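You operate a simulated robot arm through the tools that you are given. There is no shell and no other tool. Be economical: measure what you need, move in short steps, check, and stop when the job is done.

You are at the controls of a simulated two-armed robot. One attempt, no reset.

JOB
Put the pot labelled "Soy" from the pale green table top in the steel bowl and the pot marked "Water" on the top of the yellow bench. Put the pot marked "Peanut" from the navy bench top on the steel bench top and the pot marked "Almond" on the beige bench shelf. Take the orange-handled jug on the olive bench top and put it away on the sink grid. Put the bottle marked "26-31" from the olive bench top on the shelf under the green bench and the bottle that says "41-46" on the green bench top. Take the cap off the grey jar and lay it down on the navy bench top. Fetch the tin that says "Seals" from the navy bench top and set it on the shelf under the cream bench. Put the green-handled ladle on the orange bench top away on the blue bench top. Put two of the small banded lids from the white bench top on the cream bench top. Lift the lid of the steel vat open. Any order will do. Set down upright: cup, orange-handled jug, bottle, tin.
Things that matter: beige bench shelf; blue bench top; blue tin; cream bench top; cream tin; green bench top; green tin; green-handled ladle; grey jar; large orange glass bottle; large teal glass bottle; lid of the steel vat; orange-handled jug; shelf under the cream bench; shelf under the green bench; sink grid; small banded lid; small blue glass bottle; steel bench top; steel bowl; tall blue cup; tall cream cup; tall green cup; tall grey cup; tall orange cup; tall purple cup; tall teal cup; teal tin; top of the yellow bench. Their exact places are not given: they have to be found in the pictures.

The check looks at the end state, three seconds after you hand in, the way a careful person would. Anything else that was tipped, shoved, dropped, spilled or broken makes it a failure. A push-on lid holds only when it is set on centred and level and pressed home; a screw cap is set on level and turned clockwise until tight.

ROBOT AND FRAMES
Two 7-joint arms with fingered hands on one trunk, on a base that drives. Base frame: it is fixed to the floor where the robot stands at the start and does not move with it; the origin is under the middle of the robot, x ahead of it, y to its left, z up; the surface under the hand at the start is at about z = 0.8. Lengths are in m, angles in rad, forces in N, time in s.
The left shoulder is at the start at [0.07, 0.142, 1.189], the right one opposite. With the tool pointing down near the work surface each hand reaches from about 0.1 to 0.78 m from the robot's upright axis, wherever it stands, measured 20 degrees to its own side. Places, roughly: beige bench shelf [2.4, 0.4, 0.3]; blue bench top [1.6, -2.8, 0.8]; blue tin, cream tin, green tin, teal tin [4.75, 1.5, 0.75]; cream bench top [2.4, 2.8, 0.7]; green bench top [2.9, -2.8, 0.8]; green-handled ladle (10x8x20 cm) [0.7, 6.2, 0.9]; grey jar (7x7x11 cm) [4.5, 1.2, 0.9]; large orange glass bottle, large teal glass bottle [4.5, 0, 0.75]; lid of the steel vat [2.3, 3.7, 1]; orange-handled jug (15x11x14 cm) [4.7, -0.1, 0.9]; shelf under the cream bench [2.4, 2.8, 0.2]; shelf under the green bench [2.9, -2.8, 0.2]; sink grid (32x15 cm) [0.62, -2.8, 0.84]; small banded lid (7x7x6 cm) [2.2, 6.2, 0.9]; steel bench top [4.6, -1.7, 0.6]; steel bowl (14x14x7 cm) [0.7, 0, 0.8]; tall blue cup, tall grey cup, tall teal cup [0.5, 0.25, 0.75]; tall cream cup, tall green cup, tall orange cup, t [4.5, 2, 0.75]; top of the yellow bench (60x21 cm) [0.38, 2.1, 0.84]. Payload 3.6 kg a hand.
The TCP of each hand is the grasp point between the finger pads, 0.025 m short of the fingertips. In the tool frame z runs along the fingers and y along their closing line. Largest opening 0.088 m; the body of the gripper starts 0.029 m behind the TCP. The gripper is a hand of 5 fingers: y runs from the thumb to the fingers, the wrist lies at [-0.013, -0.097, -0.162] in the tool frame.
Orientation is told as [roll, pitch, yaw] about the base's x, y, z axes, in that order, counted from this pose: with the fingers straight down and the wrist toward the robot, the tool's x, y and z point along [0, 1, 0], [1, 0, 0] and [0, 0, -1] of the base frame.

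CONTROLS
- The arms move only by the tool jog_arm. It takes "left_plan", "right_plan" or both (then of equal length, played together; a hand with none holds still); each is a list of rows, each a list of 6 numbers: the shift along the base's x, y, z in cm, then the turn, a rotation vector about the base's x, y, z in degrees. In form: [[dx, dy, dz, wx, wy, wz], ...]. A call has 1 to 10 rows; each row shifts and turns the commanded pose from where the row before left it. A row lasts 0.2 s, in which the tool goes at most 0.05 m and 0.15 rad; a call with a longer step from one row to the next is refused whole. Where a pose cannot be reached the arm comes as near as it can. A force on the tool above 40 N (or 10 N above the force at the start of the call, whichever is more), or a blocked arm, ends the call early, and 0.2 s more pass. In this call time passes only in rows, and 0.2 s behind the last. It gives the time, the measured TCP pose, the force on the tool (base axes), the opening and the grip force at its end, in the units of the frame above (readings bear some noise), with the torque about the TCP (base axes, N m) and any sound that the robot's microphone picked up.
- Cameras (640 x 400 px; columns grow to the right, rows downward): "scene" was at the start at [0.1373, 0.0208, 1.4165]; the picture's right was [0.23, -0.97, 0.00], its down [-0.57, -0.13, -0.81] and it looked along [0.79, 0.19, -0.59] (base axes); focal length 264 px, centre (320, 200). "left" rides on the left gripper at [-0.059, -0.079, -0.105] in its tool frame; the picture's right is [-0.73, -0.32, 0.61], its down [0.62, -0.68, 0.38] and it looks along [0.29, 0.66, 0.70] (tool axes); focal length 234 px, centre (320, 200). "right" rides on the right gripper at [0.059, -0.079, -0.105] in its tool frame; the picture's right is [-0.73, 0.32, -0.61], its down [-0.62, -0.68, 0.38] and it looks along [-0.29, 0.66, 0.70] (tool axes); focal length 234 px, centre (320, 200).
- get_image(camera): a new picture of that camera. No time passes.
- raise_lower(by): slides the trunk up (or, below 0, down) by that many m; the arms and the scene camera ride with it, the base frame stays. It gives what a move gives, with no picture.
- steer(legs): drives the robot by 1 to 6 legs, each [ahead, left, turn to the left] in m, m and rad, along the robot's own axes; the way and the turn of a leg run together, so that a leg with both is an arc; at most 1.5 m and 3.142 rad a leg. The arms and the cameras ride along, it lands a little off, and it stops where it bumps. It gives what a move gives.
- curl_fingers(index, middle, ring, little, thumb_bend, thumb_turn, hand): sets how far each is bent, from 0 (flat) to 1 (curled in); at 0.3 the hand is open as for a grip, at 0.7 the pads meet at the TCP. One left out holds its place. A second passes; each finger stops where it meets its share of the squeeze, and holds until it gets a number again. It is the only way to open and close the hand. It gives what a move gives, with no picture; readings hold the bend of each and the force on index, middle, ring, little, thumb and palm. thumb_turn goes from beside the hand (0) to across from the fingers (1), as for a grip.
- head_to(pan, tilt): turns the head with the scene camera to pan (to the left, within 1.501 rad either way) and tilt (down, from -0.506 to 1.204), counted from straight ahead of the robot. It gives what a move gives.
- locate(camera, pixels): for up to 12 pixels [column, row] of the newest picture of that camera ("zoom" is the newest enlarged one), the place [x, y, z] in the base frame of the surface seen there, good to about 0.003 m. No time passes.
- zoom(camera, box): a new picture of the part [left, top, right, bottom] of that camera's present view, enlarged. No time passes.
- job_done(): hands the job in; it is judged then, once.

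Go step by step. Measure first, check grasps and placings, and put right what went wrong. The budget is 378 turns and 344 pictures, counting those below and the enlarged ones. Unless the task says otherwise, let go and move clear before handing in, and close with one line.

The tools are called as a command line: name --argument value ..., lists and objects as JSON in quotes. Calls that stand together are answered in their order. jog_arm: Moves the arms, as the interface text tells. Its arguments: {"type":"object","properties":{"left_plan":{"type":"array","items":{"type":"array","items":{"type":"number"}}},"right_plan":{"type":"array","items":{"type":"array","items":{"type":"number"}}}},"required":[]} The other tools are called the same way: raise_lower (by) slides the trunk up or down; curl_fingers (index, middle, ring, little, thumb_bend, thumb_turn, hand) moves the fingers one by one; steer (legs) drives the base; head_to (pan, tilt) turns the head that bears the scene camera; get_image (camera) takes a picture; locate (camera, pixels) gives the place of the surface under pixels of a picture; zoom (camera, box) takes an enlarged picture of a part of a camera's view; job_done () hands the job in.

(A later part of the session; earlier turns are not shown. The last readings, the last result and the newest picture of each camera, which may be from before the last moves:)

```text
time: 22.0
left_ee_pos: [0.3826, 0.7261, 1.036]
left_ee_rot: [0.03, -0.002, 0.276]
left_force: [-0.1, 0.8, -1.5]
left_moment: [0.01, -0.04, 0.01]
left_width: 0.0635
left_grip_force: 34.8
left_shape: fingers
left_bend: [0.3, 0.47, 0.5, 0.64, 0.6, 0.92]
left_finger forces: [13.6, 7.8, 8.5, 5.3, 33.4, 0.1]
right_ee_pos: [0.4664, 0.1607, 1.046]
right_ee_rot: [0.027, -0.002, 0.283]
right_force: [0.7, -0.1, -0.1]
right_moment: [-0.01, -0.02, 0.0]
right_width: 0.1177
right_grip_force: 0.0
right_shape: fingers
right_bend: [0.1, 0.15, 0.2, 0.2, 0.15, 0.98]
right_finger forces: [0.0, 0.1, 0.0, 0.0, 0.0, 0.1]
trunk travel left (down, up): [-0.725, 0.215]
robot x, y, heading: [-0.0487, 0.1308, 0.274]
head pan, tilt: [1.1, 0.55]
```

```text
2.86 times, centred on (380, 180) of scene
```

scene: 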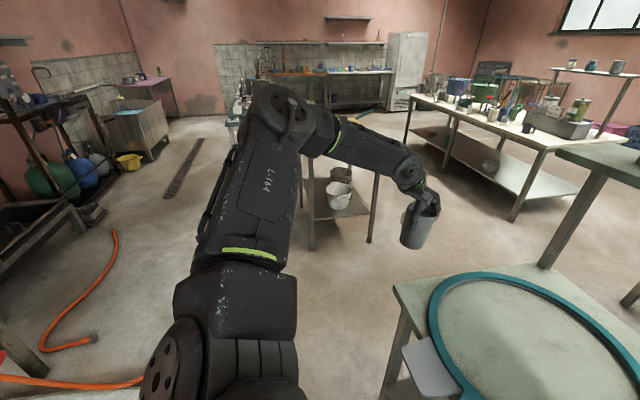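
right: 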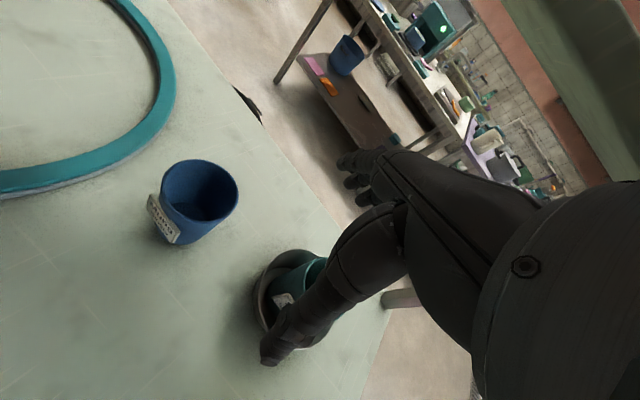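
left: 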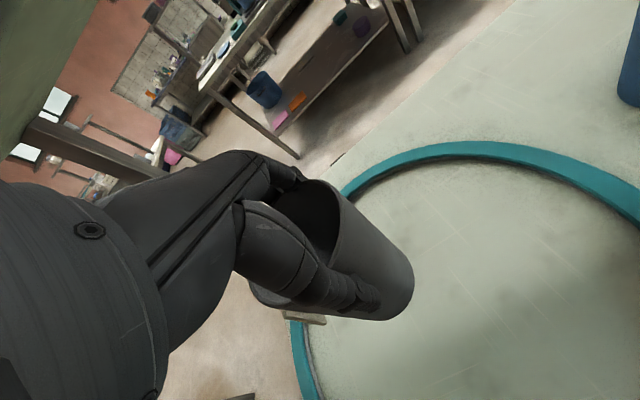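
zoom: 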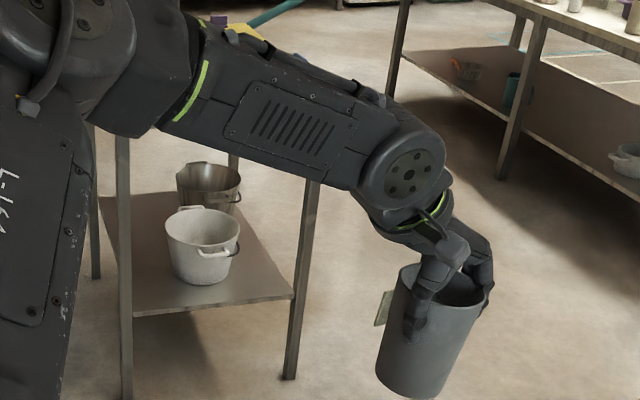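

The yellow bench stands with its front legs at y≈1.78, x 0.25–0.74. I turn to face +y and drive up to it.

steer --legs '[[0, 0, 1.297], [1.1, 0, 0]]'

head_to --pan -0.3 --tilt 0.6

get_image --camera "scene"

```text
time: 30.8
left_ee_pos: [-0.5458, 1.7731, 1.0359]
left_ee_rot: [0.031, -0.002, 1.605]
left_force: [0.4, 0.4, -0.8]
left_moment: [0.02, -0.02, 0.0]
left_width: 0.0631
left_grip_force: 33.2
left_shape: fingers
left_bend: [0.31, 0.47, 0.5, 0.64, 0.59, 0.92]
left_finger forces: [13.1, 7.7, 8.4, 5.2, 32.0, 0.1]
right_ee_pos: [0.0211, 1.7175, 1.0466]
right_ee_rot: [0.029, -0.001, 1.614]
right_force: [-0.2, -0.2, 0.4]
right_moment: [0.0, 0.0, -0.02]
right_width: 0.1178
right_grip_force: 0.1
right_shape: fingers
right_bend: [0.1, 0.15, 0.2, 0.2, 0.15, 0.98]
right_finger forces: [0.0, 0.0, 0.0, 0.1, 0.0, 0.1]
trunk travel left (down, up): [-0.725, 0.215]
robot x, y, heading: [-0.0761, 1.2089, 1.602]
head pan, tilt: [1.1, 0.55]
```

```text
time: 32.3
left_ee_pos: [-0.5465, 1.7741, 1.0354]
left_ee_rot: [0.029, -0.002, 1.605]
left_force: [-0.5, 0.1, -0.3]
left_moment: [0.0, 0.02, 0.01]
left_width: 0.0633
left_grip_force: 33.8
left_shape: fingers
left_bend: [0.31, 0.47, 0.5, 0.64, 0.59, 0.92]
left_finger forces: [13.2, 7.6, 8.3, 5.2, 32.0, 0.0]
right_ee_pos: [0.021, 1.7181, 1.046]
right_ee_rot: [0.027, -0.002, 1.614]
right_force: [-1.0, -0.4, 0.8]
right_moment: [-0.01, 0.0, 0.0]
right_width: 0.118
right_grip_force: 0.1
right_shape: fingers
right_bend: [0.1, 0.15, 0.2, 0.2, 0.15, 0.98]
right_finger forces: [0.0, 0.0, 0.0, 0.1, 0.0, 0.1]
trunk travel left (down, up): [-0.725, 0.215]
robot x, y, heading: [-0.0755, 1.2111, 1.597]
head pan, tilt: [-0.3, 0.6]
```

```text
313 pictures are left
```

scene: 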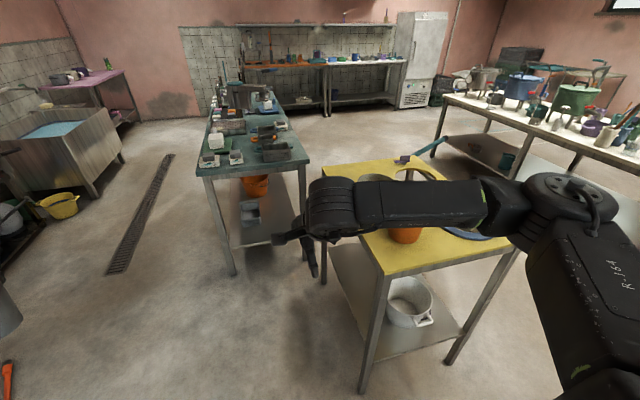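

The yellow bench top is behind my right forearm. I raise and retract the right hand to see it.

jog_arm --right_plan '[[2, -3, 3, 0, 0, 0], [2, -3, 3, 0, 0, 0], [2, -3, 3, 0, 0, 0], [2, -3, 3, 0, 0, 0], [2, -3, 2, 0, 0, 0], [2, -3, 2, 0, 0, 0]]'

get_image --camera "scene"

```text
time: 33.7
left_ee_pos: [-0.547, 1.7729, 1.0364]
left_ee_rot: [0.031, -0.002, 1.605]
left_force: [0.1, 0.6, -0.5]
left_moment: [0.0, -0.03, -0.02]
left_width: 0.063
left_grip_force: 33.0
left_shape: fingers
left_bend: [0.31, 0.47, 0.5, 0.64, 0.59, 0.92]
left_finger forces: [13.1, 7.6, 8.3, 5.2, 32.0, 0.1]
right_ee_pos: [0.1328, 1.5505, 1.2001]
right_ee_rot: [0.029, 0.002, 1.616]
right_force: [-0.7, 0.0, 0.3]
right_moment: [0.03, 0.03, 0.04]
right_width: 0.1175
right_grip_force: 0.1
right_shape: fingers
right_bend: [0.1, 0.15, 0.2, 0.2, 0.15, 0.98]
right_finger forces: [0.0, 0.0, 0.0, 0.1, 0.0, 0.0]
right hand out of reach, approached as far as the arm can: row 6
trunk travel left (down, up): [-0.725, 0.215]
robot x, y, heading: [-0.0711, 1.2124, 1.599]
head pan, tilt: [-0.3, 0.6]
```

```text
312 pictures are left
```

scene: 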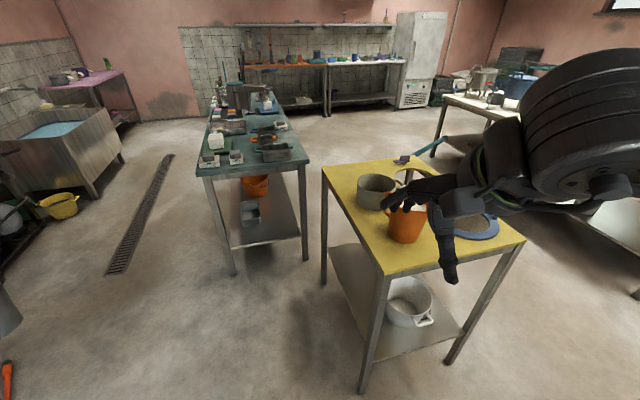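

zoom --camera "scene" --box '[300, 140, 540, 290]'

locate --camera "scene" --pixels '[[325, 170], [382, 272], [522, 242], [408, 160], [345, 200], [370, 235], [375, 185], [405, 240], [475, 240], [420, 262], [360, 172], [500, 240]]'

```text
2.67 times, centred on (420, 215) of scene
```

zoom: 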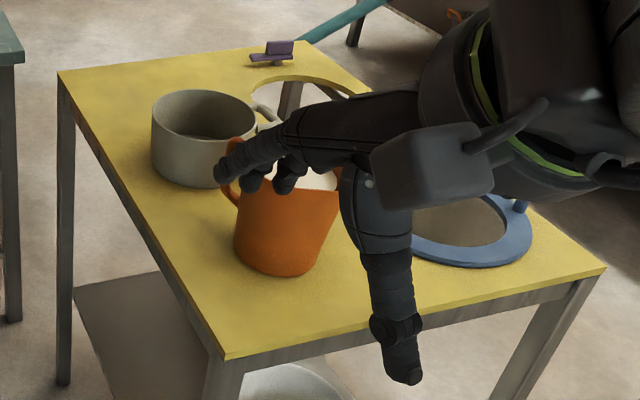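

```text
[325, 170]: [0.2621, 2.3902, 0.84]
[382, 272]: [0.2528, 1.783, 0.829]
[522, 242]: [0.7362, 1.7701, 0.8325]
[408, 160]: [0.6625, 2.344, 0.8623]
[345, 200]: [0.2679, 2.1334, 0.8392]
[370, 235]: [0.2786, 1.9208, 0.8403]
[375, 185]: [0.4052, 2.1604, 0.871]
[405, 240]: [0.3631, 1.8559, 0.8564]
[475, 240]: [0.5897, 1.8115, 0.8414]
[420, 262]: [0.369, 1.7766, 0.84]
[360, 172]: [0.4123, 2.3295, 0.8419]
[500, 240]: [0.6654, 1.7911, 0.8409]
```

locate --camera "zoom" --pixels '[[152, 130], [205, 95], [190, 182], [205, 187], [237, 255], [270, 275], [300, 340], [140, 85], [200, 75], [248, 92], [180, 220], [225, 335]]'

```text
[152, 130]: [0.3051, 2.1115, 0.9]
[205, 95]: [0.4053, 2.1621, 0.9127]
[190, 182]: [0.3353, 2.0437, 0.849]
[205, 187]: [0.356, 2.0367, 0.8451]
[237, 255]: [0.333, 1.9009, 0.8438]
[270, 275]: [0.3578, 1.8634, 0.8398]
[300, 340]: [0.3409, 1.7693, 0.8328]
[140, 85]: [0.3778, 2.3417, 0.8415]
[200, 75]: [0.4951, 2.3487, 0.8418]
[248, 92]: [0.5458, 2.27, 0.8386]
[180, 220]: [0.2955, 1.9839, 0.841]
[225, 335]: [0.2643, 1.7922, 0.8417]
```

Best free spot is (0.38, 2.29) behind the grey pot; I'll approach from the −x side facing +x. First retract and raise the left hand, then turn right and strafe.

jog_arm --left_plan '[[1, -2.5, 2.5, 0, 0, 0], [1, -2.5, 2.5, 0, 0, 0], [1, -2.5, 2.5, 0, 0, 0], [1, -2.5, 2.5, 0, 0, 0]]'

steer --legs '[[0, 0.2, 0], [0, 0, -1.6], [0, 0.8, 0]]'

head_to --pan 0.3 --tilt 0.7

get_image --camera "scene"

```text
time: 34.7
left_ee_pos: [-0.5066, 1.6702, 1.1366]
left_ee_rot: [0.032, -0.003, 1.604]
left_force: [1.1, 0.2, -0.8]
left_moment: [0.01, 0.0, 0.0]
left_width: 0.0628
left_grip_force: 32.9
left_shape: fingers
left_bend: [0.31, 0.47, 0.5, 0.64, 0.59, 0.92]
left_finger forces: [12.8, 7.5, 8.4, 5.2, 31.3, 0.0]
right_ee_pos: [0.1326, 1.5488, 1.201]
right_ee_rot: [0.028, -0.001, 1.614]
right_force: [0.7, 0.0, 0.4]
right_moment: [0.05, 0.01, 0.02]
right_width: 0.1179
right_grip_force: 0.1
right_shape: fingers
right_bend: [0.1, 0.15, 0.2, 0.2, 0.15, 0.98]
right_finger forces: [0.1, 0.0, 0.1, 0.0, 0.0, 0.0]
trunk travel left (down, up): [-0.725, 0.215]
robot x, y, heading: [-0.0741, 1.2112, 1.604]
head pan, tilt: [-0.3, 0.6]
```

```text
time: 44.1
left_ee_pos: [0.2172, 2.4135, 1.1348]
left_ee_rot: [0.031, -0.001, -0.012]
left_force: [-0.4, 0.5, -0.3]
left_moment: [-0.02, 0.0, -0.01]
left_width: 0.0623
left_grip_force: 32.0
left_shape: fingers
left_bend: [0.31, 0.47, 0.5, 0.65, 0.59, 0.92]
left_finger forces: [12.5, 7.2, 8.1, 5.2, 30.2, 0.0]
right_ee_pos: [0.0679, 1.7808, 1.2004]
right_ee_rot: [0.027, 0.0, -0.002]
right_force: [-0.6, 0.5, -0.3]
right_moment: [-0.01, 0.03, -0.02]
right_width: 0.1177
right_grip_force: 0.0
right_shape: fingers
right_bend: [0.1, 0.15, 0.2, 0.2, 0.15, 0.98]
right_finger forces: [0.0, 0.0, 0.1, 0.0, 0.0, 0.0]
trunk travel left (down, up): [-0.725, 0.215]
robot x, y, heading: [-0.2627, 2.0041, -0.012]
head pan, tilt: [-0.3, 0.6]
```

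```text
time: 45.1
left_ee_pos: [0.2181, 2.4138, 1.1356]
left_ee_rot: [0.029, -0.002, -0.013]
left_force: [0.3, 0.2, -1.1]
left_moment: [0.02, 0.0, 0.02]
left_width: 0.0621
left_grip_force: 31.5
left_shape: fingers
left_bend: [0.31, 0.47, 0.5, 0.65, 0.59, 0.92]
left_finger forces: [12.5, 7.3, 8.1, 5.0, 30.3, 0.0]
right_ee_pos: [0.0664, 1.7823, 1.2011]
right_ee_rot: [0.026, 0.001, 0.0]
right_force: [-0.5, 0.2, 0.4]
right_moment: [-0.03, 0.01, -0.01]
right_width: 0.1177
right_grip_force: 0.1
right_shape: fingers
right_bend: [0.1, 0.15, 0.2, 0.2, 0.15, 0.98]
right_finger forces: [0.1, 0.0, 0.0, 0.0, 0.0, 0.0]
trunk travel left (down, up): [-0.725, 0.215]
robot x, y, heading: [-0.2601, 2.0023, -0.013]
head pan, tilt: [0.3, 0.7]
```

```text
310 pictures are left
```

scene: 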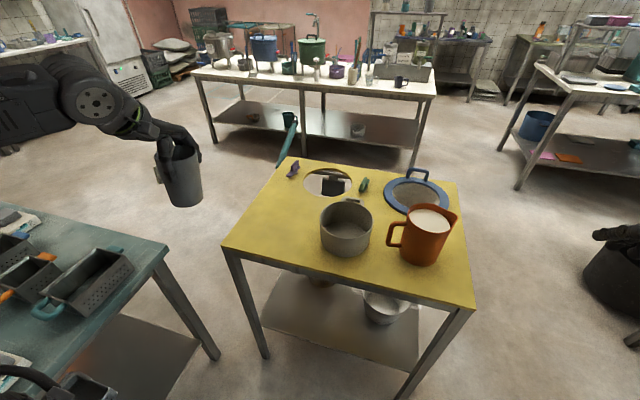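

locate --camera "scene" --pixels '[[265, 225], [240, 245], [300, 240], [260, 205], [295, 205], [322, 230], [345, 255], [225, 245], [295, 160], [182, 205]]'

zoom --camera "scene" --box '[110, 110, 250, 220]'

```text
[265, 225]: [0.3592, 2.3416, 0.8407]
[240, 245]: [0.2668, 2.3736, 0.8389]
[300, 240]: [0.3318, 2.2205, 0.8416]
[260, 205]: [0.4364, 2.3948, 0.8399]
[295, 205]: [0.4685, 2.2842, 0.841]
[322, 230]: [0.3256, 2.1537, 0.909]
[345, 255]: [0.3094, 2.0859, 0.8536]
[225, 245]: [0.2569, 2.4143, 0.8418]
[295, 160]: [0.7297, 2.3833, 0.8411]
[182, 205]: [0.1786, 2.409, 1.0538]
```

```text
3.64 times, centred on (180, 165) of scene
```

zoom: 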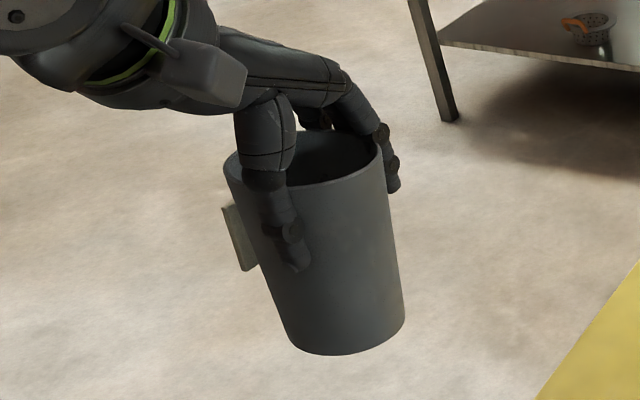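

I move the cup above (0.365, 2.31), correcting the 1.6° roll, then lower near the top.

jog_arm --left_plan '[[2.4, -1.7, 0, -0.8, 0, 0.4], [2.4, -1.7, 0, -0.8, 0, 0.4], [2.4, -1.7, 0, 0, 0, 0], [2.4, -1.7, 0, 0, 0, 0], [2.4, -1.7, 0, 0, 0, 0], [2.1, -1.9, 0, 0, 0, 0], [0, 0, -5, 0, 0, 0], [0, 0, -5, 0, 0, 0], [0, 0, -5, 0, 0, 0], [0, 0, 0, 0, 0, 0]]'

zoom --camera "scene" --box '[180, 110, 420, 290]'

```text
time: 47.3
left_ee_pos: [0.3556, 2.3091, 0.9872]
left_ee_rot: [0.002, -0.002, 0.002]
left_force: [1.3, -0.3, -0.8]
left_moment: [-0.03, 0.02, -0.02]
left_width: 0.062
left_grip_force: 31.6
left_shape: fingers
left_bend: [0.31, 0.48, 0.5, 0.65, 0.59, 0.92]
left_finger forces: [12.1, 7.1, 8.1, 5.3, 29.2, 0.0]
right_ee_pos: [0.0664, 1.7809, 1.2004]
right_ee_rot: [0.029, 0.0, -0.001]
right_force: [-0.8, 0.3, -0.1]
right_moment: [-0.02, 0.0, 0.05]
right_width: 0.1177
right_grip_force: 0.1
right_shape: fingers
right_bend: [0.1, 0.15, 0.2, 0.2, 0.15, 0.98]
right_finger forces: [0.1, 0.0, 0.0, 0.0, 0.0, 0.0]
trunk travel left (down, up): [-0.725, 0.215]
robot x, y, heading: [-0.2651, 1.9995, -0.005]
head pan, tilt: [0.3, 0.7]
```

```text
2.22 times, centred on (300, 200) of scene
```

zoom: 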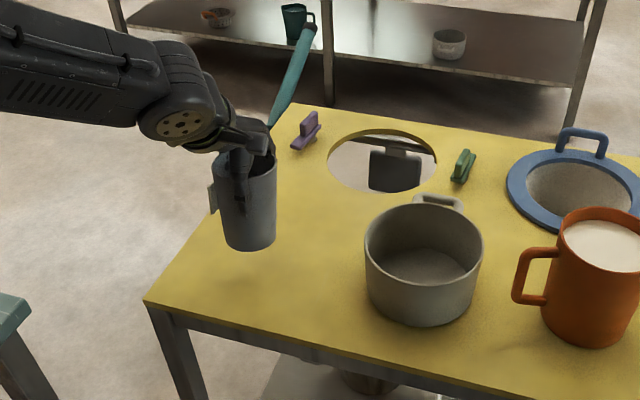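

Clear spot beneath; lowering.

jog_arm --left_plan '[[0, 0, -2.5, 0, 0, 0], [0, 0, -2, 0, 0, 0], [0, 0, -0.5, 0, 0, 0], [0, 0, -0.3, 0, 0, 0], [0, 0, 0, 0, 0, 0]]'

zoom --camera "scene" --box '[180, 110, 420, 290]'

```text
time: 48.5
left_ee_pos: [0.3561, 2.3096, 0.9359]
left_ee_rot: [0.005, -0.007, 0.001]
left_force: [0.7, 1.7, 19.2]
left_moment: [0.26, -0.39, -0.01]
left_width: 0.0619
left_grip_force: 33.6
left_shape: fingers
left_bend: [0.31, 0.47, 0.5, 0.65, 0.59, 0.92]
left_finger forces: [13.1, 8.1, 8.3, 5.3, 31.1, 0.1]
right_ee_pos: [0.0632, 1.7792, 1.2016]
right_ee_rot: [0.03, -0.002, -0.002]
right_force: [0.1, 0.4, -0.9]
right_moment: [0.01, -0.02, 0.02]
right_width: 0.118
right_grip_force: 0.2
right_shape: fingers
right_bend: [0.1, 0.15, 0.2, 0.2, 0.15, 0.98]
right_finger forces: [0.1, 0.0, 0.0, 0.0, 0.0, 0.1]
trunk travel left (down, up): [-0.725, 0.215]
robot x, y, heading: [-0.2606, 2.0012, -0.016]
head pan, tilt: [0.3, 0.7]
```

```text
2.22 times, centred on (300, 200) of scene
```

zoom: 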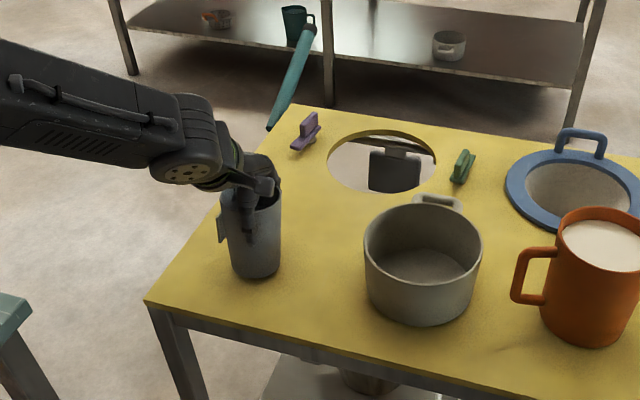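

Contact at z 0.936. I open wide and back straight up.

curl_fingers --hand "left" --index 0.1 --middle 0.15 --ring 0.2 --little 0.2 --thumb_bend 0.15

jog_arm --left_plan '[[0, 0, 2, 0, 0, 0], [0, 0, 4, 0, 0, 0], [0, 0, 5, 0, 0, 0], [0, 0, 5, 0, 0, 0], [-3, 0, 2, 0, 0, 0], [-3, 0, 2, 0, 0, 0], [-3, 0, 0, 0, 0, 0]]'

get_image --camera "scene"

get_image --camera "left"

```text
time: 49.5
left_ee_pos: [0.3589, 2.31, 0.9324]
left_ee_rot: [0.001, -0.001, 0.001]
left_force: [-0.1, 0.0, -1.0]
left_moment: [0.01, 0.01, 0.02]
left_width: 0.1176
left_grip_force: 0.1
left_shape: fingers
left_bend: [0.1, 0.15, 0.2, 0.2, 0.15, 0.97]
left_finger forces: [0.0, 0.0, 0.1, 0.0, 0.0, 0.0]
right_ee_pos: [0.0681, 1.7805, 1.2003]
right_ee_rot: [0.028, 0.001, -0.002]
right_force: [0.4, -1.0, -0.2]
right_moment: [-0.01, 0.0, 0.02]
right_width: 0.1178
right_grip_force: 0.0
right_shape: fingers
right_bend: [0.1, 0.15, 0.2, 0.2, 0.15, 0.98]
right_finger forces: [0.0, 0.1, 0.0, 0.0, 0.0, 0.0]
trunk travel left (down, up): [-0.725, 0.215]
robot x, y, heading: [-0.2638, 2.0046, -0.012]
head pan, tilt: [0.3, 0.7]
```

```text
time: 51.1
left_ee_pos: [0.2674, 2.3083, 1.131]
left_ee_rot: [0.002, -0.002, 0.001]
left_force: [0.1, 1.1, 0.3]
left_moment: [0.04, 0.01, 0.01]
left_width: 0.1175
left_grip_force: 0.2
left_shape: fingers
left_bend: [0.1, 0.15, 0.2, 0.2, 0.15, 0.97]
left_finger forces: [0.1, 0.0, 0.1, 0.0, 0.1, 0.0]
right_ee_pos: [0.0665, 1.7821, 1.2007]
right_ee_rot: [0.028, -0.001, -0.001]
right_force: [0.4, -0.2, -1.2]
right_moment: [0.02, 0.04, 0.01]
right_width: 0.1177
right_grip_force: 0.1
right_shape: fingers
right_bend: [0.1, 0.15, 0.2, 0.2, 0.15, 0.98]
right_finger forces: [0.0, 0.0, 0.0, 0.0, 0.1, 0.0]
trunk travel left (down, up): [-0.725, 0.215]
robot x, y, heading: [-0.2669, 2.0027, -0.012]
head pan, tilt: [0.3, 0.7]
```

```text
306 pictures are left
```

scene: 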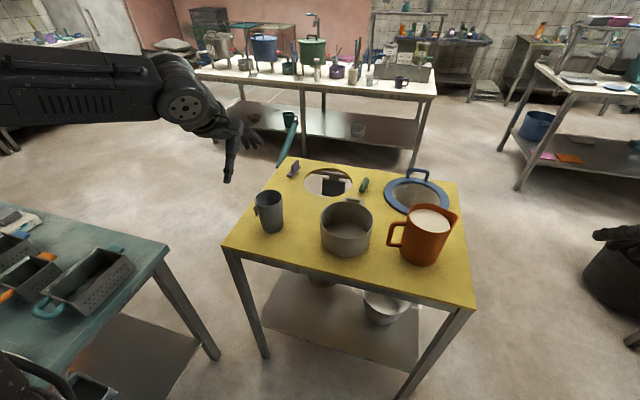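

```text
305 pictures are left
```

left: 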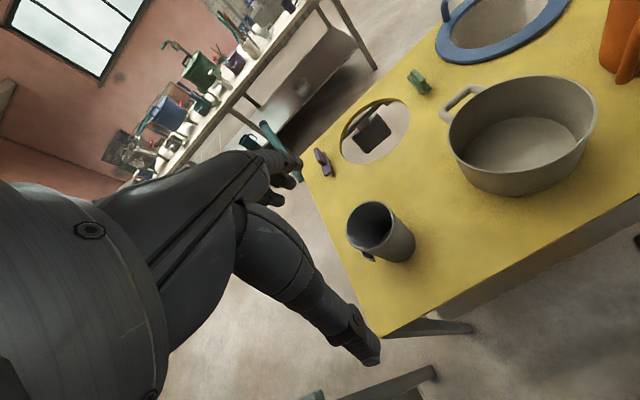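

Water cup stands on the yellow bench. Next I go to the white bench in the north for the lids, via the aisle at x≈1.4.

jog_arm --left_plan '[[-3, -3, 3, 0, 0, 0], [-2, -3, 2, 0, 0, 0], [0, -3, 2, 0, 0, 0]]'

steer --legs '[[0, -0.65, 0.0], [1.5, 0, 0.01], [0.12, 0, 0]]'

head_to --pan 1.2 --tilt 0.5

get_image --camera "scene"

```text
refused: row 1 steps farther than a row can; nothing moved
```

```text
time: 62.6
left_ee_pos: [1.8649, 1.6715, 1.1307]
left_ee_rot: [0.003, -0.004, 0.024]
left_force: [0.3, -0.3, -0.9]
left_moment: [0.0, -0.01, 0.0]
left_width: 0.1176
left_grip_force: 0.0
left_shape: fingers
left_bend: [0.1, 0.15, 0.2, 0.2, 0.15, 0.97]
left_finger forces: [0.1, 0.1, 0.0, 0.0, 0.0, 0.1]
right_ee_pos: [1.6771, 1.1403, 1.2002]
right_ee_rot: [0.027, -0.001, 0.024]
right_force: [0.1, -0.3, 0.6]
right_moment: [-0.01, -0.02, 0.01]
right_width: 0.1178
right_grip_force: 0.1
right_shape: fingers
right_bend: [0.1, 0.15, 0.2, 0.2, 0.15, 0.98]
right_finger forces: [0.0, 0.1, 0.1, 0.0, 0.0, 0.0]
trunk travel left (down, up): [-0.725, 0.215]
robot x, y, heading: [1.3412, 1.3512, 0.014]
head pan, tilt: [0.3, 0.7]
```

```text
time: 63.8
left_ee_pos: [1.8656, 1.6721, 1.131]
left_ee_rot: [0.004, -0.002, 0.027]
left_force: [-0.1, 0.5, 0.2]
left_moment: [0.0, 0.01, 0.0]
left_width: 0.1175
left_grip_force: 0.0
left_shape: fingers
left_bend: [0.1, 0.15, 0.2, 0.2, 0.15, 0.97]
left_finger forces: [0.1, 0.0, 0.0, 0.0, 0.0, 0.0]
right_ee_pos: [1.6782, 1.1402, 1.2016]
right_ee_rot: [0.026, 0.0, 0.025]
right_force: [0.5, 0.9, 0.0]
right_moment: [0.01, -0.01, -0.03]
right_width: 0.1178
right_grip_force: 0.0
right_shape: fingers
right_bend: [0.1, 0.15, 0.2, 0.2, 0.15, 0.98]
right_finger forces: [0.1, 0.0, 0.1, 0.0, 0.0, 0.0]
trunk travel left (down, up): [-0.725, 0.215]
robot x, y, heading: [1.3413, 1.3535, 0.012]
head pan, tilt: [1.201, 0.499]
```

```text
304 pictures are left
```

scene: 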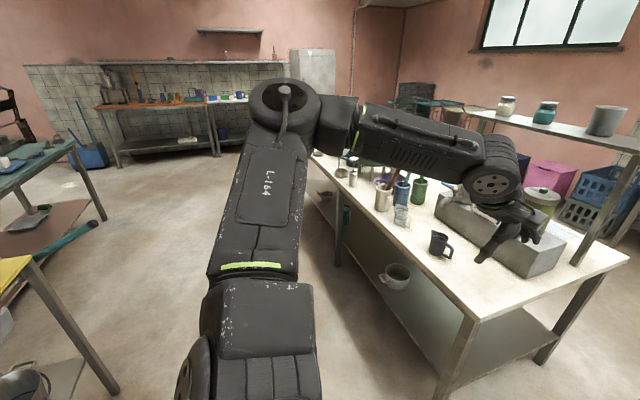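

Aisle north looks clear. I turn left and drive up it.

steer --legs '[[0, 0, 1.55], [1.5, 0, 0], [1.3, 0, 0]]'

head_to --pan -0.4 --tilt 0.4

get_image --camera "scene"

```text
time: 81.0
left_ee_pos: [1.0271, 4.6598, 1.1301]
left_ee_rot: [0.004, -0.002, 1.584]
left_force: [0.2, 0.0, 0.3]
left_moment: [-0.02, -0.01, -0.04]
left_width: 0.1177
left_grip_force: 0.0
left_shape: fingers
left_bend: [0.1, 0.15, 0.2, 0.2, 0.15, 0.97]
left_finger forces: [0.0, 0.0, 0.1, 0.1, 0.0, 0.0]
right_ee_pos: [1.5543, 4.4651, 1.2002]
right_ee_rot: [0.028, 0.0, 1.579]
right_force: [0.8, -0.1, 0.1]
right_moment: [0.01, 0.0, 0.0]
right_width: 0.1175
right_grip_force: 0.0
right_shape: fingers
right_bend: [0.1, 0.15, 0.2, 0.2, 0.15, 0.98]
right_finger forces: [0.1, 0.1, 0.0, 0.0, 0.0, 0.0]
trunk travel left (down, up): [-0.725, 0.215]
robot x, y, heading: [1.338, 4.132, 1.573]
head pan, tilt: [1.201, 0.499]
```

```text
time: 82.7
left_ee_pos: [1.0274, 4.6601, 1.1313]
left_ee_rot: [0.003, -0.001, 1.584]
left_force: [0.0, -0.9, 0.8]
left_moment: [-0.02, -0.02, 0.0]
left_width: 0.1177
left_grip_force: 0.1
left_shape: fingers
left_bend: [0.1, 0.15, 0.2, 0.2, 0.15, 0.97]
left_finger forces: [0.1, 0.0, 0.0, 0.1, 0.0, 0.0]
right_ee_pos: [1.556, 4.4641, 1.1998]
right_ee_rot: [0.027, 0.001, 1.581]
right_force: [0.1, 0.4, -1.1]
right_moment: [0.01, 0.01, 0.03]
right_width: 0.1175
right_grip_force: 0.1
right_shape: fingers
right_bend: [0.1, 0.15, 0.2, 0.2, 0.15, 0.98]
right_finger forces: [0.0, 0.0, 0.0, 0.0, 0.1, 0.0]
trunk travel left (down, up): [-0.725, 0.215]
robot x, y, heading: [1.3401, 4.1318, 1.57]
head pan, tilt: [-0.4, 0.4]
```

```text
303 pictures are left
```

scene: 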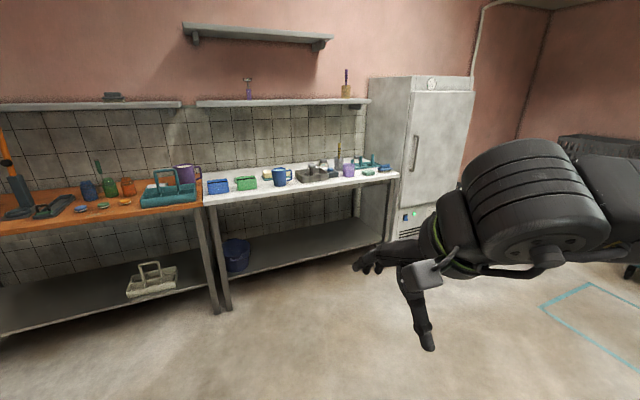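

I zoom on both bench tops to find the lids and the ladle.

zoom --camera "scene" --box '[200, 140, 410, 210]'

zoom --camera "scene" --box '[0, 130, 210, 240]'

```text
3.05 times, centred on (305, 175) of scene
```

zoom: 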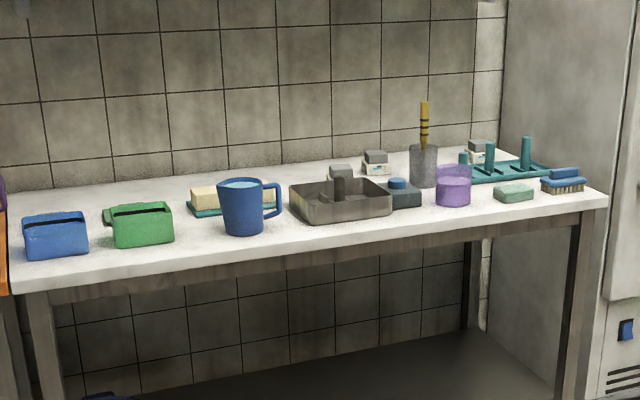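

```text
3.05 times, centred on (105, 185) of scene
```

zoom: 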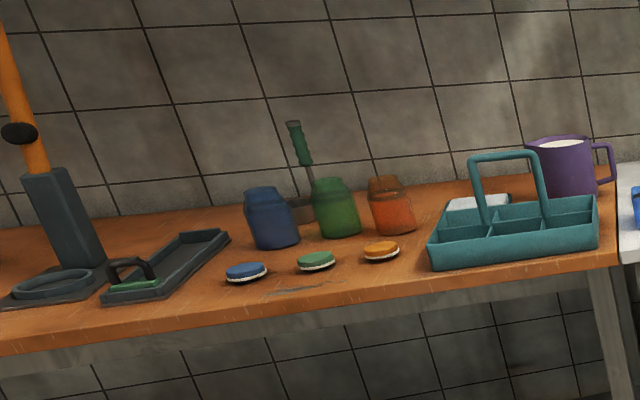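

locate --camera "scene" --pixels '[[218, 205], [397, 178], [323, 192], [311, 168], [323, 161], [357, 157], [270, 200], [97, 165], [98, 195], [75, 215], [200, 207], [410, 240]]'

```text
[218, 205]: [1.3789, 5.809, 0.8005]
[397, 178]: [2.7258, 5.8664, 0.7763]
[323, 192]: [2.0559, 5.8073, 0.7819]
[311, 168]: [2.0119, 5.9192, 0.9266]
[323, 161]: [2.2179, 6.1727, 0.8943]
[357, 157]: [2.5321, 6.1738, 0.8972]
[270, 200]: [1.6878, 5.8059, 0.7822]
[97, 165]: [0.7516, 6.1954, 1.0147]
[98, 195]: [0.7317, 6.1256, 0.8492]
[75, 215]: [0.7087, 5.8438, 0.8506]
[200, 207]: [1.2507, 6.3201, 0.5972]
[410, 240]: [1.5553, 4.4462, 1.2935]
```

The lids sit at the back, e.g. (2.22, 6.17) and (2.53, 6.17); bench front is y≈5.81. I drive in front.

steer --legs '[[0, -0.95, 0], [1.1, 0, 0]]'

head_to --pan 0.0 --tilt 0.6

get_image --camera "scene"

```text
time: 86.1
left_ee_pos: [1.686, 4.7101, 1.1286]
left_ee_rot: [0.003, 0.001, 1.512]
left_force: [-0.2, 0.7, 0.8]
left_moment: [-0.02, 0.01, 0.01]
left_width: 0.1176
left_grip_force: 0.1
left_shape: fingers
left_bend: [0.1, 0.15, 0.2, 0.2, 0.15, 0.97]
left_finger forces: [0.1, 0.0, 0.0, 0.1, 0.0, 0.1]
right_ee_pos: [2.1997, 4.4791, 1.1988]
right_ee_rot: [0.03, 0.002, 1.513]
right_force: [0.6, 1.7, -0.8]
right_moment: [-0.03, 0.01, 0.0]
right_width: 0.1177
right_grip_force: 0.1
right_shape: fingers
right_bend: [0.1, 0.15, 0.2, 0.2, 0.15, 0.98]
right_finger forces: [0.0, 0.0, 0.1, 0.1, 0.0, 0.0]
trunk travel left (down, up): [-0.725, 0.215]
robot x, y, heading: [1.9634, 4.1588, 1.501]
head pan, tilt: [-0.4, 0.4]
stopped in leg 1: the robot was blocked; the commanded pose is now the measured one
```

```text
time: 87.0
left_ee_pos: [1.6861, 4.7062, 1.1301]
left_ee_rot: [0.002, -0.004, 1.513]
left_force: [0.3, 0.0, -0.6]
left_moment: [0.01, 0.02, 0.02]
left_width: 0.1179
left_grip_force: 0.1
left_shape: fingers
left_bend: [0.1, 0.15, 0.2, 0.2, 0.15, 0.97]
left_finger forces: [0.1, 0.0, 0.0, 0.0, 0.0, 0.1]
right_ee_pos: [2.1993, 4.4752, 1.201]
right_ee_rot: [0.027, -0.001, 1.51]
right_force: [0.6, -0.1, 0.0]
right_moment: [0.05, 0.02, -0.01]
right_width: 0.118
right_grip_force: 0.0
right_shape: fingers
right_bend: [0.1, 0.15, 0.2, 0.2, 0.15, 0.98]
right_finger forces: [0.0, 0.1, 0.0, 0.0, 0.0, 0.1]
trunk travel left (down, up): [-0.725, 0.215]
robot x, y, heading: [1.9615, 4.1571, 1.494]
head pan, tilt: [0.0, 0.6]
```

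```text
300 pictures are left
```

scene: 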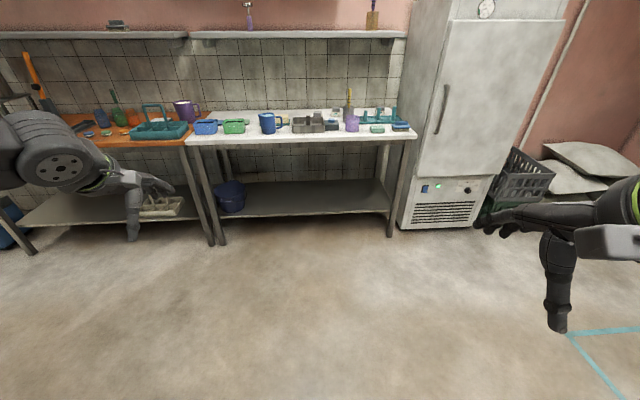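

I bumped something on the right (likely the vat); I look there.

head_to --pan -1.4 --tilt 0.7

get_image --camera "scene"

```text
time: 88.5
left_ee_pos: [1.6857, 4.7067, 1.1305]
left_ee_rot: [0.004, -0.001, 1.514]
left_force: [1.2, 0.3, 0.8]
left_moment: [-0.02, 0.01, 0.0]
left_width: 0.1176
left_grip_force: 0.0
left_shape: fingers
left_bend: [0.1, 0.15, 0.2, 0.2, 0.15, 0.97]
left_finger forces: [0.1, 0.0, 0.0, 0.0, 0.0, 0.1]
right_ee_pos: [2.2003, 4.475, 1.2012]
right_ee_rot: [0.028, 0.001, 1.511]
right_force: [0.8, -0.2, -0.3]
right_moment: [0.0, -0.03, 0.03]
right_width: 0.1176
right_grip_force: 0.1
right_shape: fingers
right_bend: [0.1, 0.15, 0.2, 0.2, 0.15, 0.98]
right_finger forces: [0.1, 0.1, 0.0, 0.1, 0.0, 0.0]
trunk travel left (down, up): [-0.725, 0.215]
robot x, y, heading: [1.9616, 4.1569, 1.502]
head pan, tilt: [-1.4, 0.7]
```

```text
299 pictures are left
```

scene: 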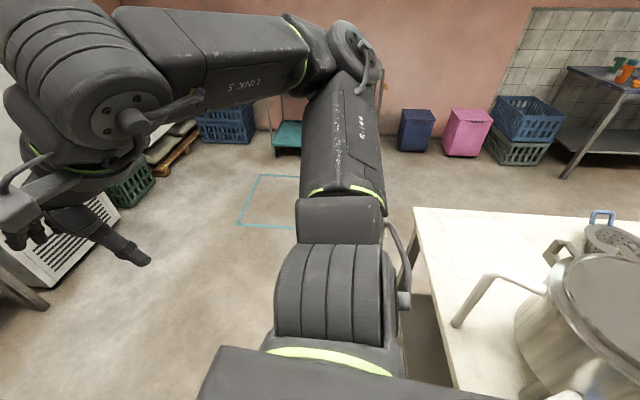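

I touched the cream bench corner with the base. I move forward clear first, then shift right.

steer --legs '[[1.05, 0, 0.07], [0, -0.22, 0]]'

head_to --pan -0.1 --tilt 0.65

get_image --camera "scene"

```text
time: 95.2
left_ee_pos: [1.9152, 5.7195, 1.1306]
left_ee_rot: [0.001, -0.001, 1.577]
left_force: [0.9, -0.6, 0.2]
left_moment: [0.0, -0.01, 0.02]
left_width: 0.1177
left_grip_force: 0.0
left_shape: fingers
left_bend: [0.1, 0.15, 0.2, 0.2, 0.15, 0.97]
left_finger forces: [0.0, 0.0, 0.1, 0.0, 0.0, 0.0]
right_ee_pos: [2.442, 5.5212, 1.2011]
right_ee_rot: [0.026, 0.001, 1.573]
right_force: [-0.5, -1.1, 0.8]
right_moment: [0.0, -0.01, -0.02]
right_width: 0.1177
right_grip_force: 0.1
right_shape: fingers
right_bend: [0.1, 0.15, 0.2, 0.2, 0.15, 0.98]
right_finger forces: [0.0, 0.0, 0.0, 0.0, 0.1, 0.1]
trunk travel left (down, up): [-0.725, 0.215]
robot x, y, heading: [2.2243, 5.1876, 1.562]
head pan, tilt: [-1.4, 0.7]
```

```text
time: 96.6
left_ee_pos: [1.916, 5.7214, 1.1296]
left_ee_rot: [0.002, -0.001, 1.576]
left_force: [-0.4, 0.1, -0.5]
left_moment: [0.03, 0.0, -0.01]
left_width: 0.1175
left_grip_force: 0.0
left_shape: fingers
left_bend: [0.1, 0.15, 0.2, 0.2, 0.15, 0.97]
left_finger forces: [0.0, 0.0, 0.0, 0.0, 0.0, 0.0]
right_ee_pos: [2.4432, 5.5214, 1.2009]
right_ee_rot: [0.029, 0.002, 1.573]
right_force: [1.1, 0.7, 0.2]
right_moment: [0.01, 0.01, -0.01]
right_width: 0.118
right_grip_force: 0.0
right_shape: fingers
right_bend: [0.1, 0.15, 0.2, 0.2, 0.15, 0.98]
right_finger forces: [0.0, 0.0, 0.1, 0.0, 0.1, 0.0]
trunk travel left (down, up): [-0.725, 0.215]
robot x, y, heading: [2.221, 5.1864, 1.559]
head pan, tilt: [-0.099, 0.649]
```

```text
298 pictures are left
```

scene: 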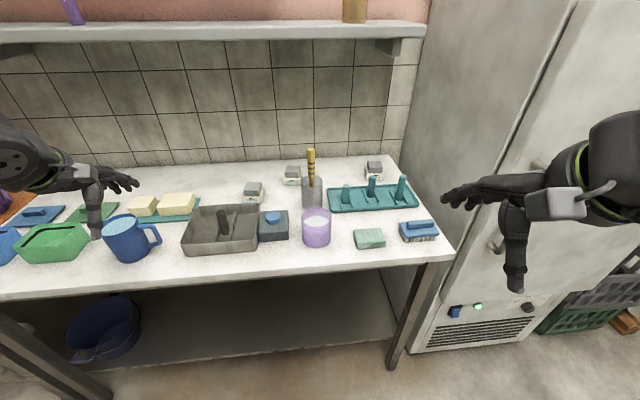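

zoom --camera "scene" --box '[220, 140, 420, 260]'

locate --camera "scene" --pixels '[[254, 184], [252, 204], [293, 168], [292, 183], [375, 163], [374, 178], [311, 185], [225, 205], [280, 190], [395, 245], [62, 35], [274, 220]]'

```text
3.20 times, centred on (320, 200) of scene
```

zoom: 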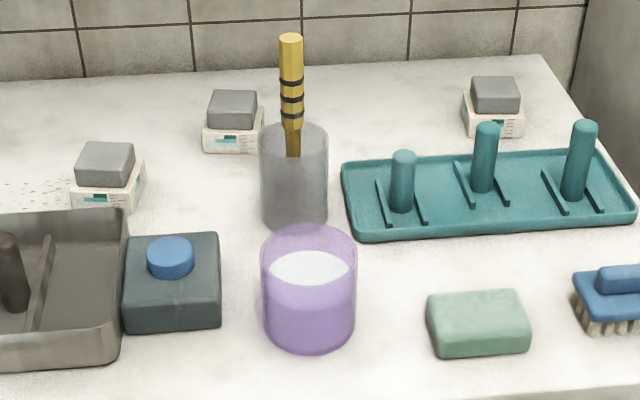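

```text
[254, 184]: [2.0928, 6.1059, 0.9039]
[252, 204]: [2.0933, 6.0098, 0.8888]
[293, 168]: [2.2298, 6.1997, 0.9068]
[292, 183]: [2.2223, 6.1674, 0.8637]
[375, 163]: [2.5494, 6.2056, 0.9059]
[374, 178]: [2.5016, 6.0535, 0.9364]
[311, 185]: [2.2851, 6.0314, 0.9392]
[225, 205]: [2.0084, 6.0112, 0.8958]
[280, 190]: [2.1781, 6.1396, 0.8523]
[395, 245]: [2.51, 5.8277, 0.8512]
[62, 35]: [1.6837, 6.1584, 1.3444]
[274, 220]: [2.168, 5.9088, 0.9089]
```

Three lids: L1 (2.093, 6.10), L2 (2.228, 6.195), L3 (2.55, 6.205); tops at z 0.905 on a bench at 0.852. I move closer and send the left hand over L1.

steer --legs '[[0.28, -0.03, 0.01]]'

head_to --pan 0.1 --tilt 0.75

get_image --camera "scene"

```text
time: 98.6
left_ee_pos: [1.9396, 5.9943, 1.1302]
left_ee_rot: [0.002, -0.005, 1.585]
left_force: [0.3, -0.1, 0.2]
left_moment: [-0.01, -0.02, -0.01]
left_width: 0.1176
left_grip_force: 0.1
left_shape: fingers
left_bend: [0.1, 0.15, 0.2, 0.2, 0.15, 0.97]
left_finger forces: [0.0, 0.0, 0.1, 0.1, 0.0, 0.1]
right_ee_pos: [2.4694, 5.8019, 1.2012]
right_ee_rot: [0.029, -0.001, 1.583]
right_force: [-0.3, -0.8, -0.6]
right_moment: [0.02, 0.01, -0.01]
right_width: 0.1179
right_grip_force: 0.0
right_shape: fingers
right_bend: [0.1, 0.15, 0.2, 0.2, 0.15, 0.98]
right_finger forces: [0.0, 0.0, 0.0, 0.1, 0.0, 0.1]
trunk travel left (down, up): [-0.725, 0.215]
robot x, y, heading: [2.2534, 5.4686, 1.569]
head pan, tilt: [-0.099, 0.649]
```

```text
time: 99.3
left_ee_pos: [1.9399, 5.9965, 1.1294]
left_ee_rot: [0.002, -0.001, 1.586]
left_force: [-0.5, -0.5, -0.5]
left_moment: [0.01, 0.02, 0.01]
left_width: 0.1176
left_grip_force: 0.1
left_shape: fingers
left_bend: [0.1, 0.15, 0.2, 0.2, 0.15, 0.97]
left_finger forces: [0.1, 0.1, 0.0, 0.0, 0.0, 0.0]
right_ee_pos: [2.47, 5.8034, 1.2013]
right_ee_rot: [0.029, -0.001, 1.585]
right_force: [0.0, 0.8, 0.1]
right_moment: [0.02, -0.03, 0.02]
right_width: 0.1176
right_grip_force: 0.1
right_shape: fingers
right_bend: [0.1, 0.15, 0.2, 0.2, 0.15, 0.98]
right_finger forces: [0.1, 0.0, 0.1, 0.0, 0.0, 0.1]
trunk travel left (down, up): [-0.725, 0.215]
robot x, y, heading: [2.2525, 5.4702, 1.578]
head pan, tilt: [0.099, 0.75]
```

```text
296 pictures are left
```

scene: 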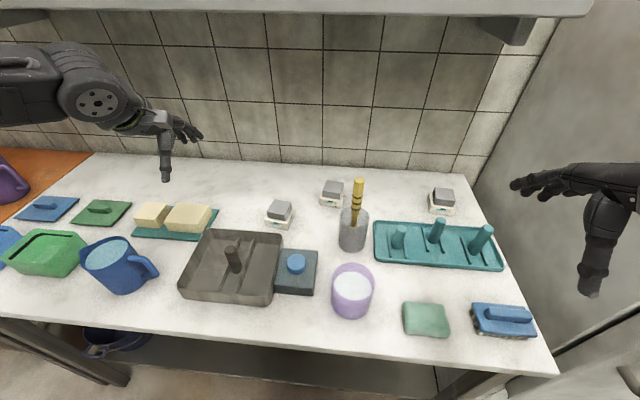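

zoom --camera "scene" --box '[240, 160, 400, 260]'

```text
4.00 times, centred on (320, 210) of scene
```

zoom: 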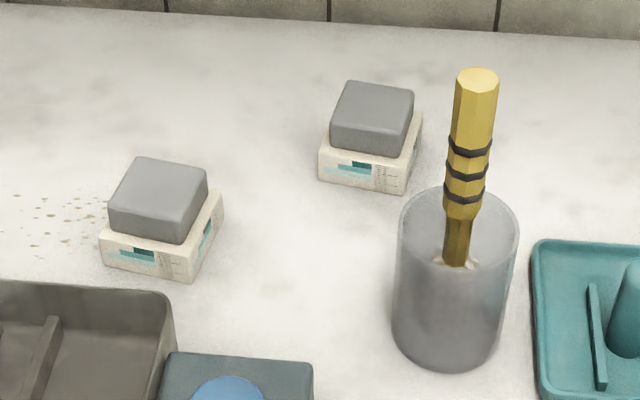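

locate --camera "zoom" --pixels '[[112, 205], [178, 238], [206, 175], [140, 160], [102, 235], [196, 262], [222, 205], [332, 125], [400, 135], [412, 92], [345, 85], [320, 165]]'

```text
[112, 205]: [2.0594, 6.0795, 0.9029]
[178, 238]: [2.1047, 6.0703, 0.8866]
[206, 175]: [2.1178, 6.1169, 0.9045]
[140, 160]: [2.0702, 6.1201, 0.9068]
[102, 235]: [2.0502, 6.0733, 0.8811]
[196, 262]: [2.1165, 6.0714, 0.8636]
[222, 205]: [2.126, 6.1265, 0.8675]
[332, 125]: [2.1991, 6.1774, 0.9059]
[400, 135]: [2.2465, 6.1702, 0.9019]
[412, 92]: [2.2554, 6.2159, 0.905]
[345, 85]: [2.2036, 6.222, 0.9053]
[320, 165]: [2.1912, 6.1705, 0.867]
```

L1 centre (2.088, 6.098), L2 (2.227, 6.196). To avoid the brush at (2.285, 6.03), I'll take L2 with the left hand from x≈2.4, then L1 with the right from x≈1.95.

locate --camera "zoom" --pixels '[[476, 80], [460, 205], [400, 200], [518, 215], [165, 292], [340, 195]]'

steer --legs '[[0.02, -0.15, 0]]'

```text
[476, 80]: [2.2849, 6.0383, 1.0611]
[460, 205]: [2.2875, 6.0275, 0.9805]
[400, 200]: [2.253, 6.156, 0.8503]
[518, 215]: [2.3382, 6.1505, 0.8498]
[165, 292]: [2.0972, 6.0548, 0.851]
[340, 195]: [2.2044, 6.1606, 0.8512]
```

```text
time: 100.7
left_ee_pos: [2.0899, 6.0164, 1.1299]
left_ee_rot: [0.001, -0.002, 1.585]
left_force: [0.1, -0.2, -0.8]
left_moment: [-0.01, -0.01, 0.0]
left_width: 0.1177
left_grip_force: 0.0
left_shape: fingers
left_bend: [0.1, 0.15, 0.2, 0.2, 0.15, 0.97]
left_finger forces: [0.1, 0.0, 0.0, 0.0, 0.0, 0.1]
right_ee_pos: [2.6192, 5.8229, 1.2013]
right_ee_rot: [0.024, -0.001, 1.583]
right_force: [-0.9, -0.1, 0.7]
right_moment: [0.02, 0.02, -0.01]
right_width: 0.1176
right_grip_force: 0.0
right_shape: fingers
right_bend: [0.1, 0.15, 0.2, 0.2, 0.15, 0.98]
right_finger forces: [0.0, 0.0, 0.0, 0.1, 0.0, 0.1]
trunk travel left (down, up): [-0.725, 0.215]
robot x, y, heading: [2.4022, 5.4909, 1.574]
head pan, tilt: [0.099, 0.75]
```

jog_arm --left_plan '[[0, 4.5, 0, 0, 0, -2], [0, 4.5, 0, 0, 0, -2], [0, 4.5, 0, 0, 0, -2], [0, 4.4, 0, 0, 0, -2], [3.5, 0, 0, 0, 0, 0], [3.5, 0, 0, 0, 0, 0], [3.5, 0, 0, 0, 0, 0], [3.3, 0, 0, 0, 0, 0], [0, 0, -3, 0, 0, 0], [0, 0, 0, 0, 0, 0]]'

get_image --camera "left"

get_image --camera "scene"

```text
time: 102.9
left_ee_pos: [2.2147, 6.1625, 1.0986]
left_ee_rot: [0.001, -0.002, 1.447]
left_force: [-0.1, -0.3, -1.0]
left_moment: [0.01, -0.01, -0.01]
left_width: 0.1175
left_grip_force: 0.0
left_shape: fingers
left_bend: [0.1, 0.15, 0.2, 0.2, 0.15, 0.97]
left_finger forces: [0.1, 0.0, 0.0, 0.0, 0.1, 0.0]
left hand out of reach, approached as far as the arm can: row 6, 7, 8
right_ee_pos: [2.621, 5.8238, 1.2006]
right_ee_rot: [0.028, 0.0, 1.582]
right_force: [0.2, -0.4, -0.1]
right_moment: [-0.01, -0.01, 0.02]
right_width: 0.1176
right_grip_force: 0.1
right_shape: fingers
right_bend: [0.1, 0.15, 0.2, 0.2, 0.15, 0.98]
right_finger forces: [0.0, 0.1, 0.1, 0.0, 0.1, 0.0]
trunk travel left (down, up): [-0.725, 0.215]
robot x, y, heading: [2.4031, 5.49, 1.571]
head pan, tilt: [0.099, 0.75]
```

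```text
294 pictures are left
```

left: 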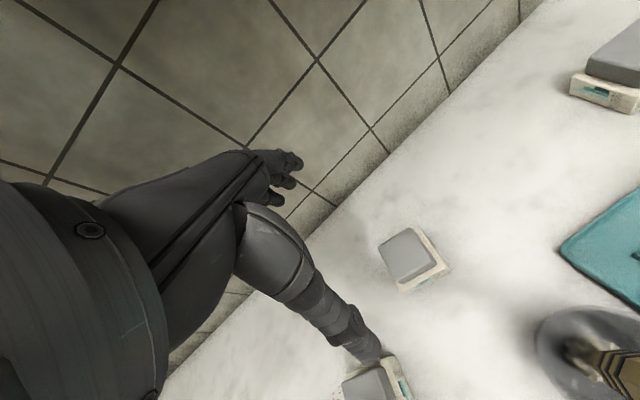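

```text
293 pictures are left
```

scene: 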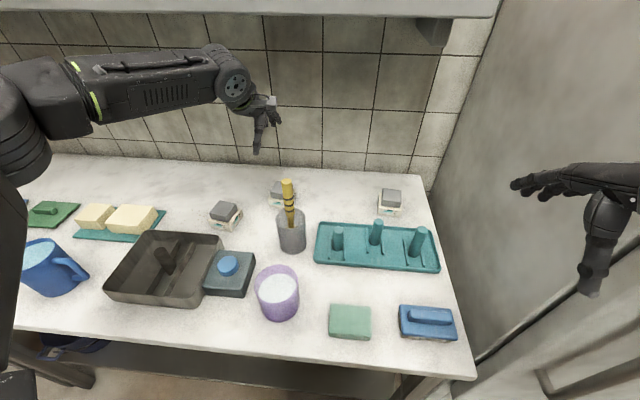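

Just short of reach; I edge the base forward 5 cm.

steer --legs '[[0.06, 0, 0]]'

get_image --camera "left"

```text
time: 103.9
left_ee_pos: [2.2151, 6.2232, 1.0985]
left_ee_rot: [0.004, -0.001, 1.446]
left_force: [-0.4, 0.5, -0.2]
left_moment: [0.01, 0.0, -0.01]
left_width: 0.1179
left_grip_force: 0.0
left_shape: fingers
left_bend: [0.1, 0.15, 0.2, 0.2, 0.15, 0.97]
left_finger forces: [0.0, 0.0, 0.0, 0.1, 0.0, 0.0]
right_ee_pos: [2.6203, 5.8847, 1.2005]
right_ee_rot: [0.027, 0.001, 1.583]
right_force: [0.1, 0.7, 0.1]
right_moment: [-0.03, 0.0, -0.01]
right_width: 0.1178
right_grip_force: 0.1
right_shape: fingers
right_bend: [0.1, 0.15, 0.2, 0.2, 0.15, 0.98]
right_finger forces: [0.2, 0.0, 0.0, 0.0, 0.1, 0.1]
trunk travel left (down, up): [-0.725, 0.215]
robot x, y, heading: [2.4061, 5.5505, 1.575]
head pan, tilt: [0.099, 0.75]
```

```text
292 pictures are left
```

left: 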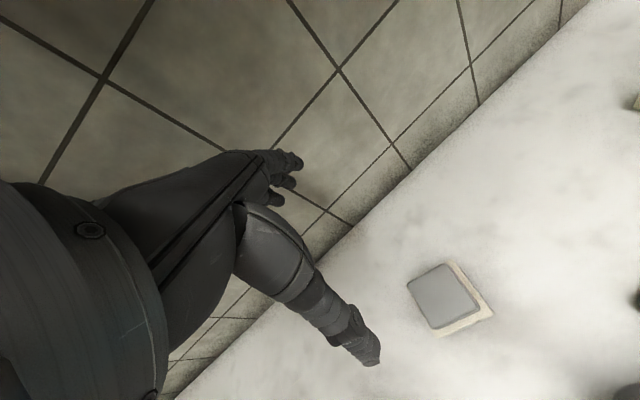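

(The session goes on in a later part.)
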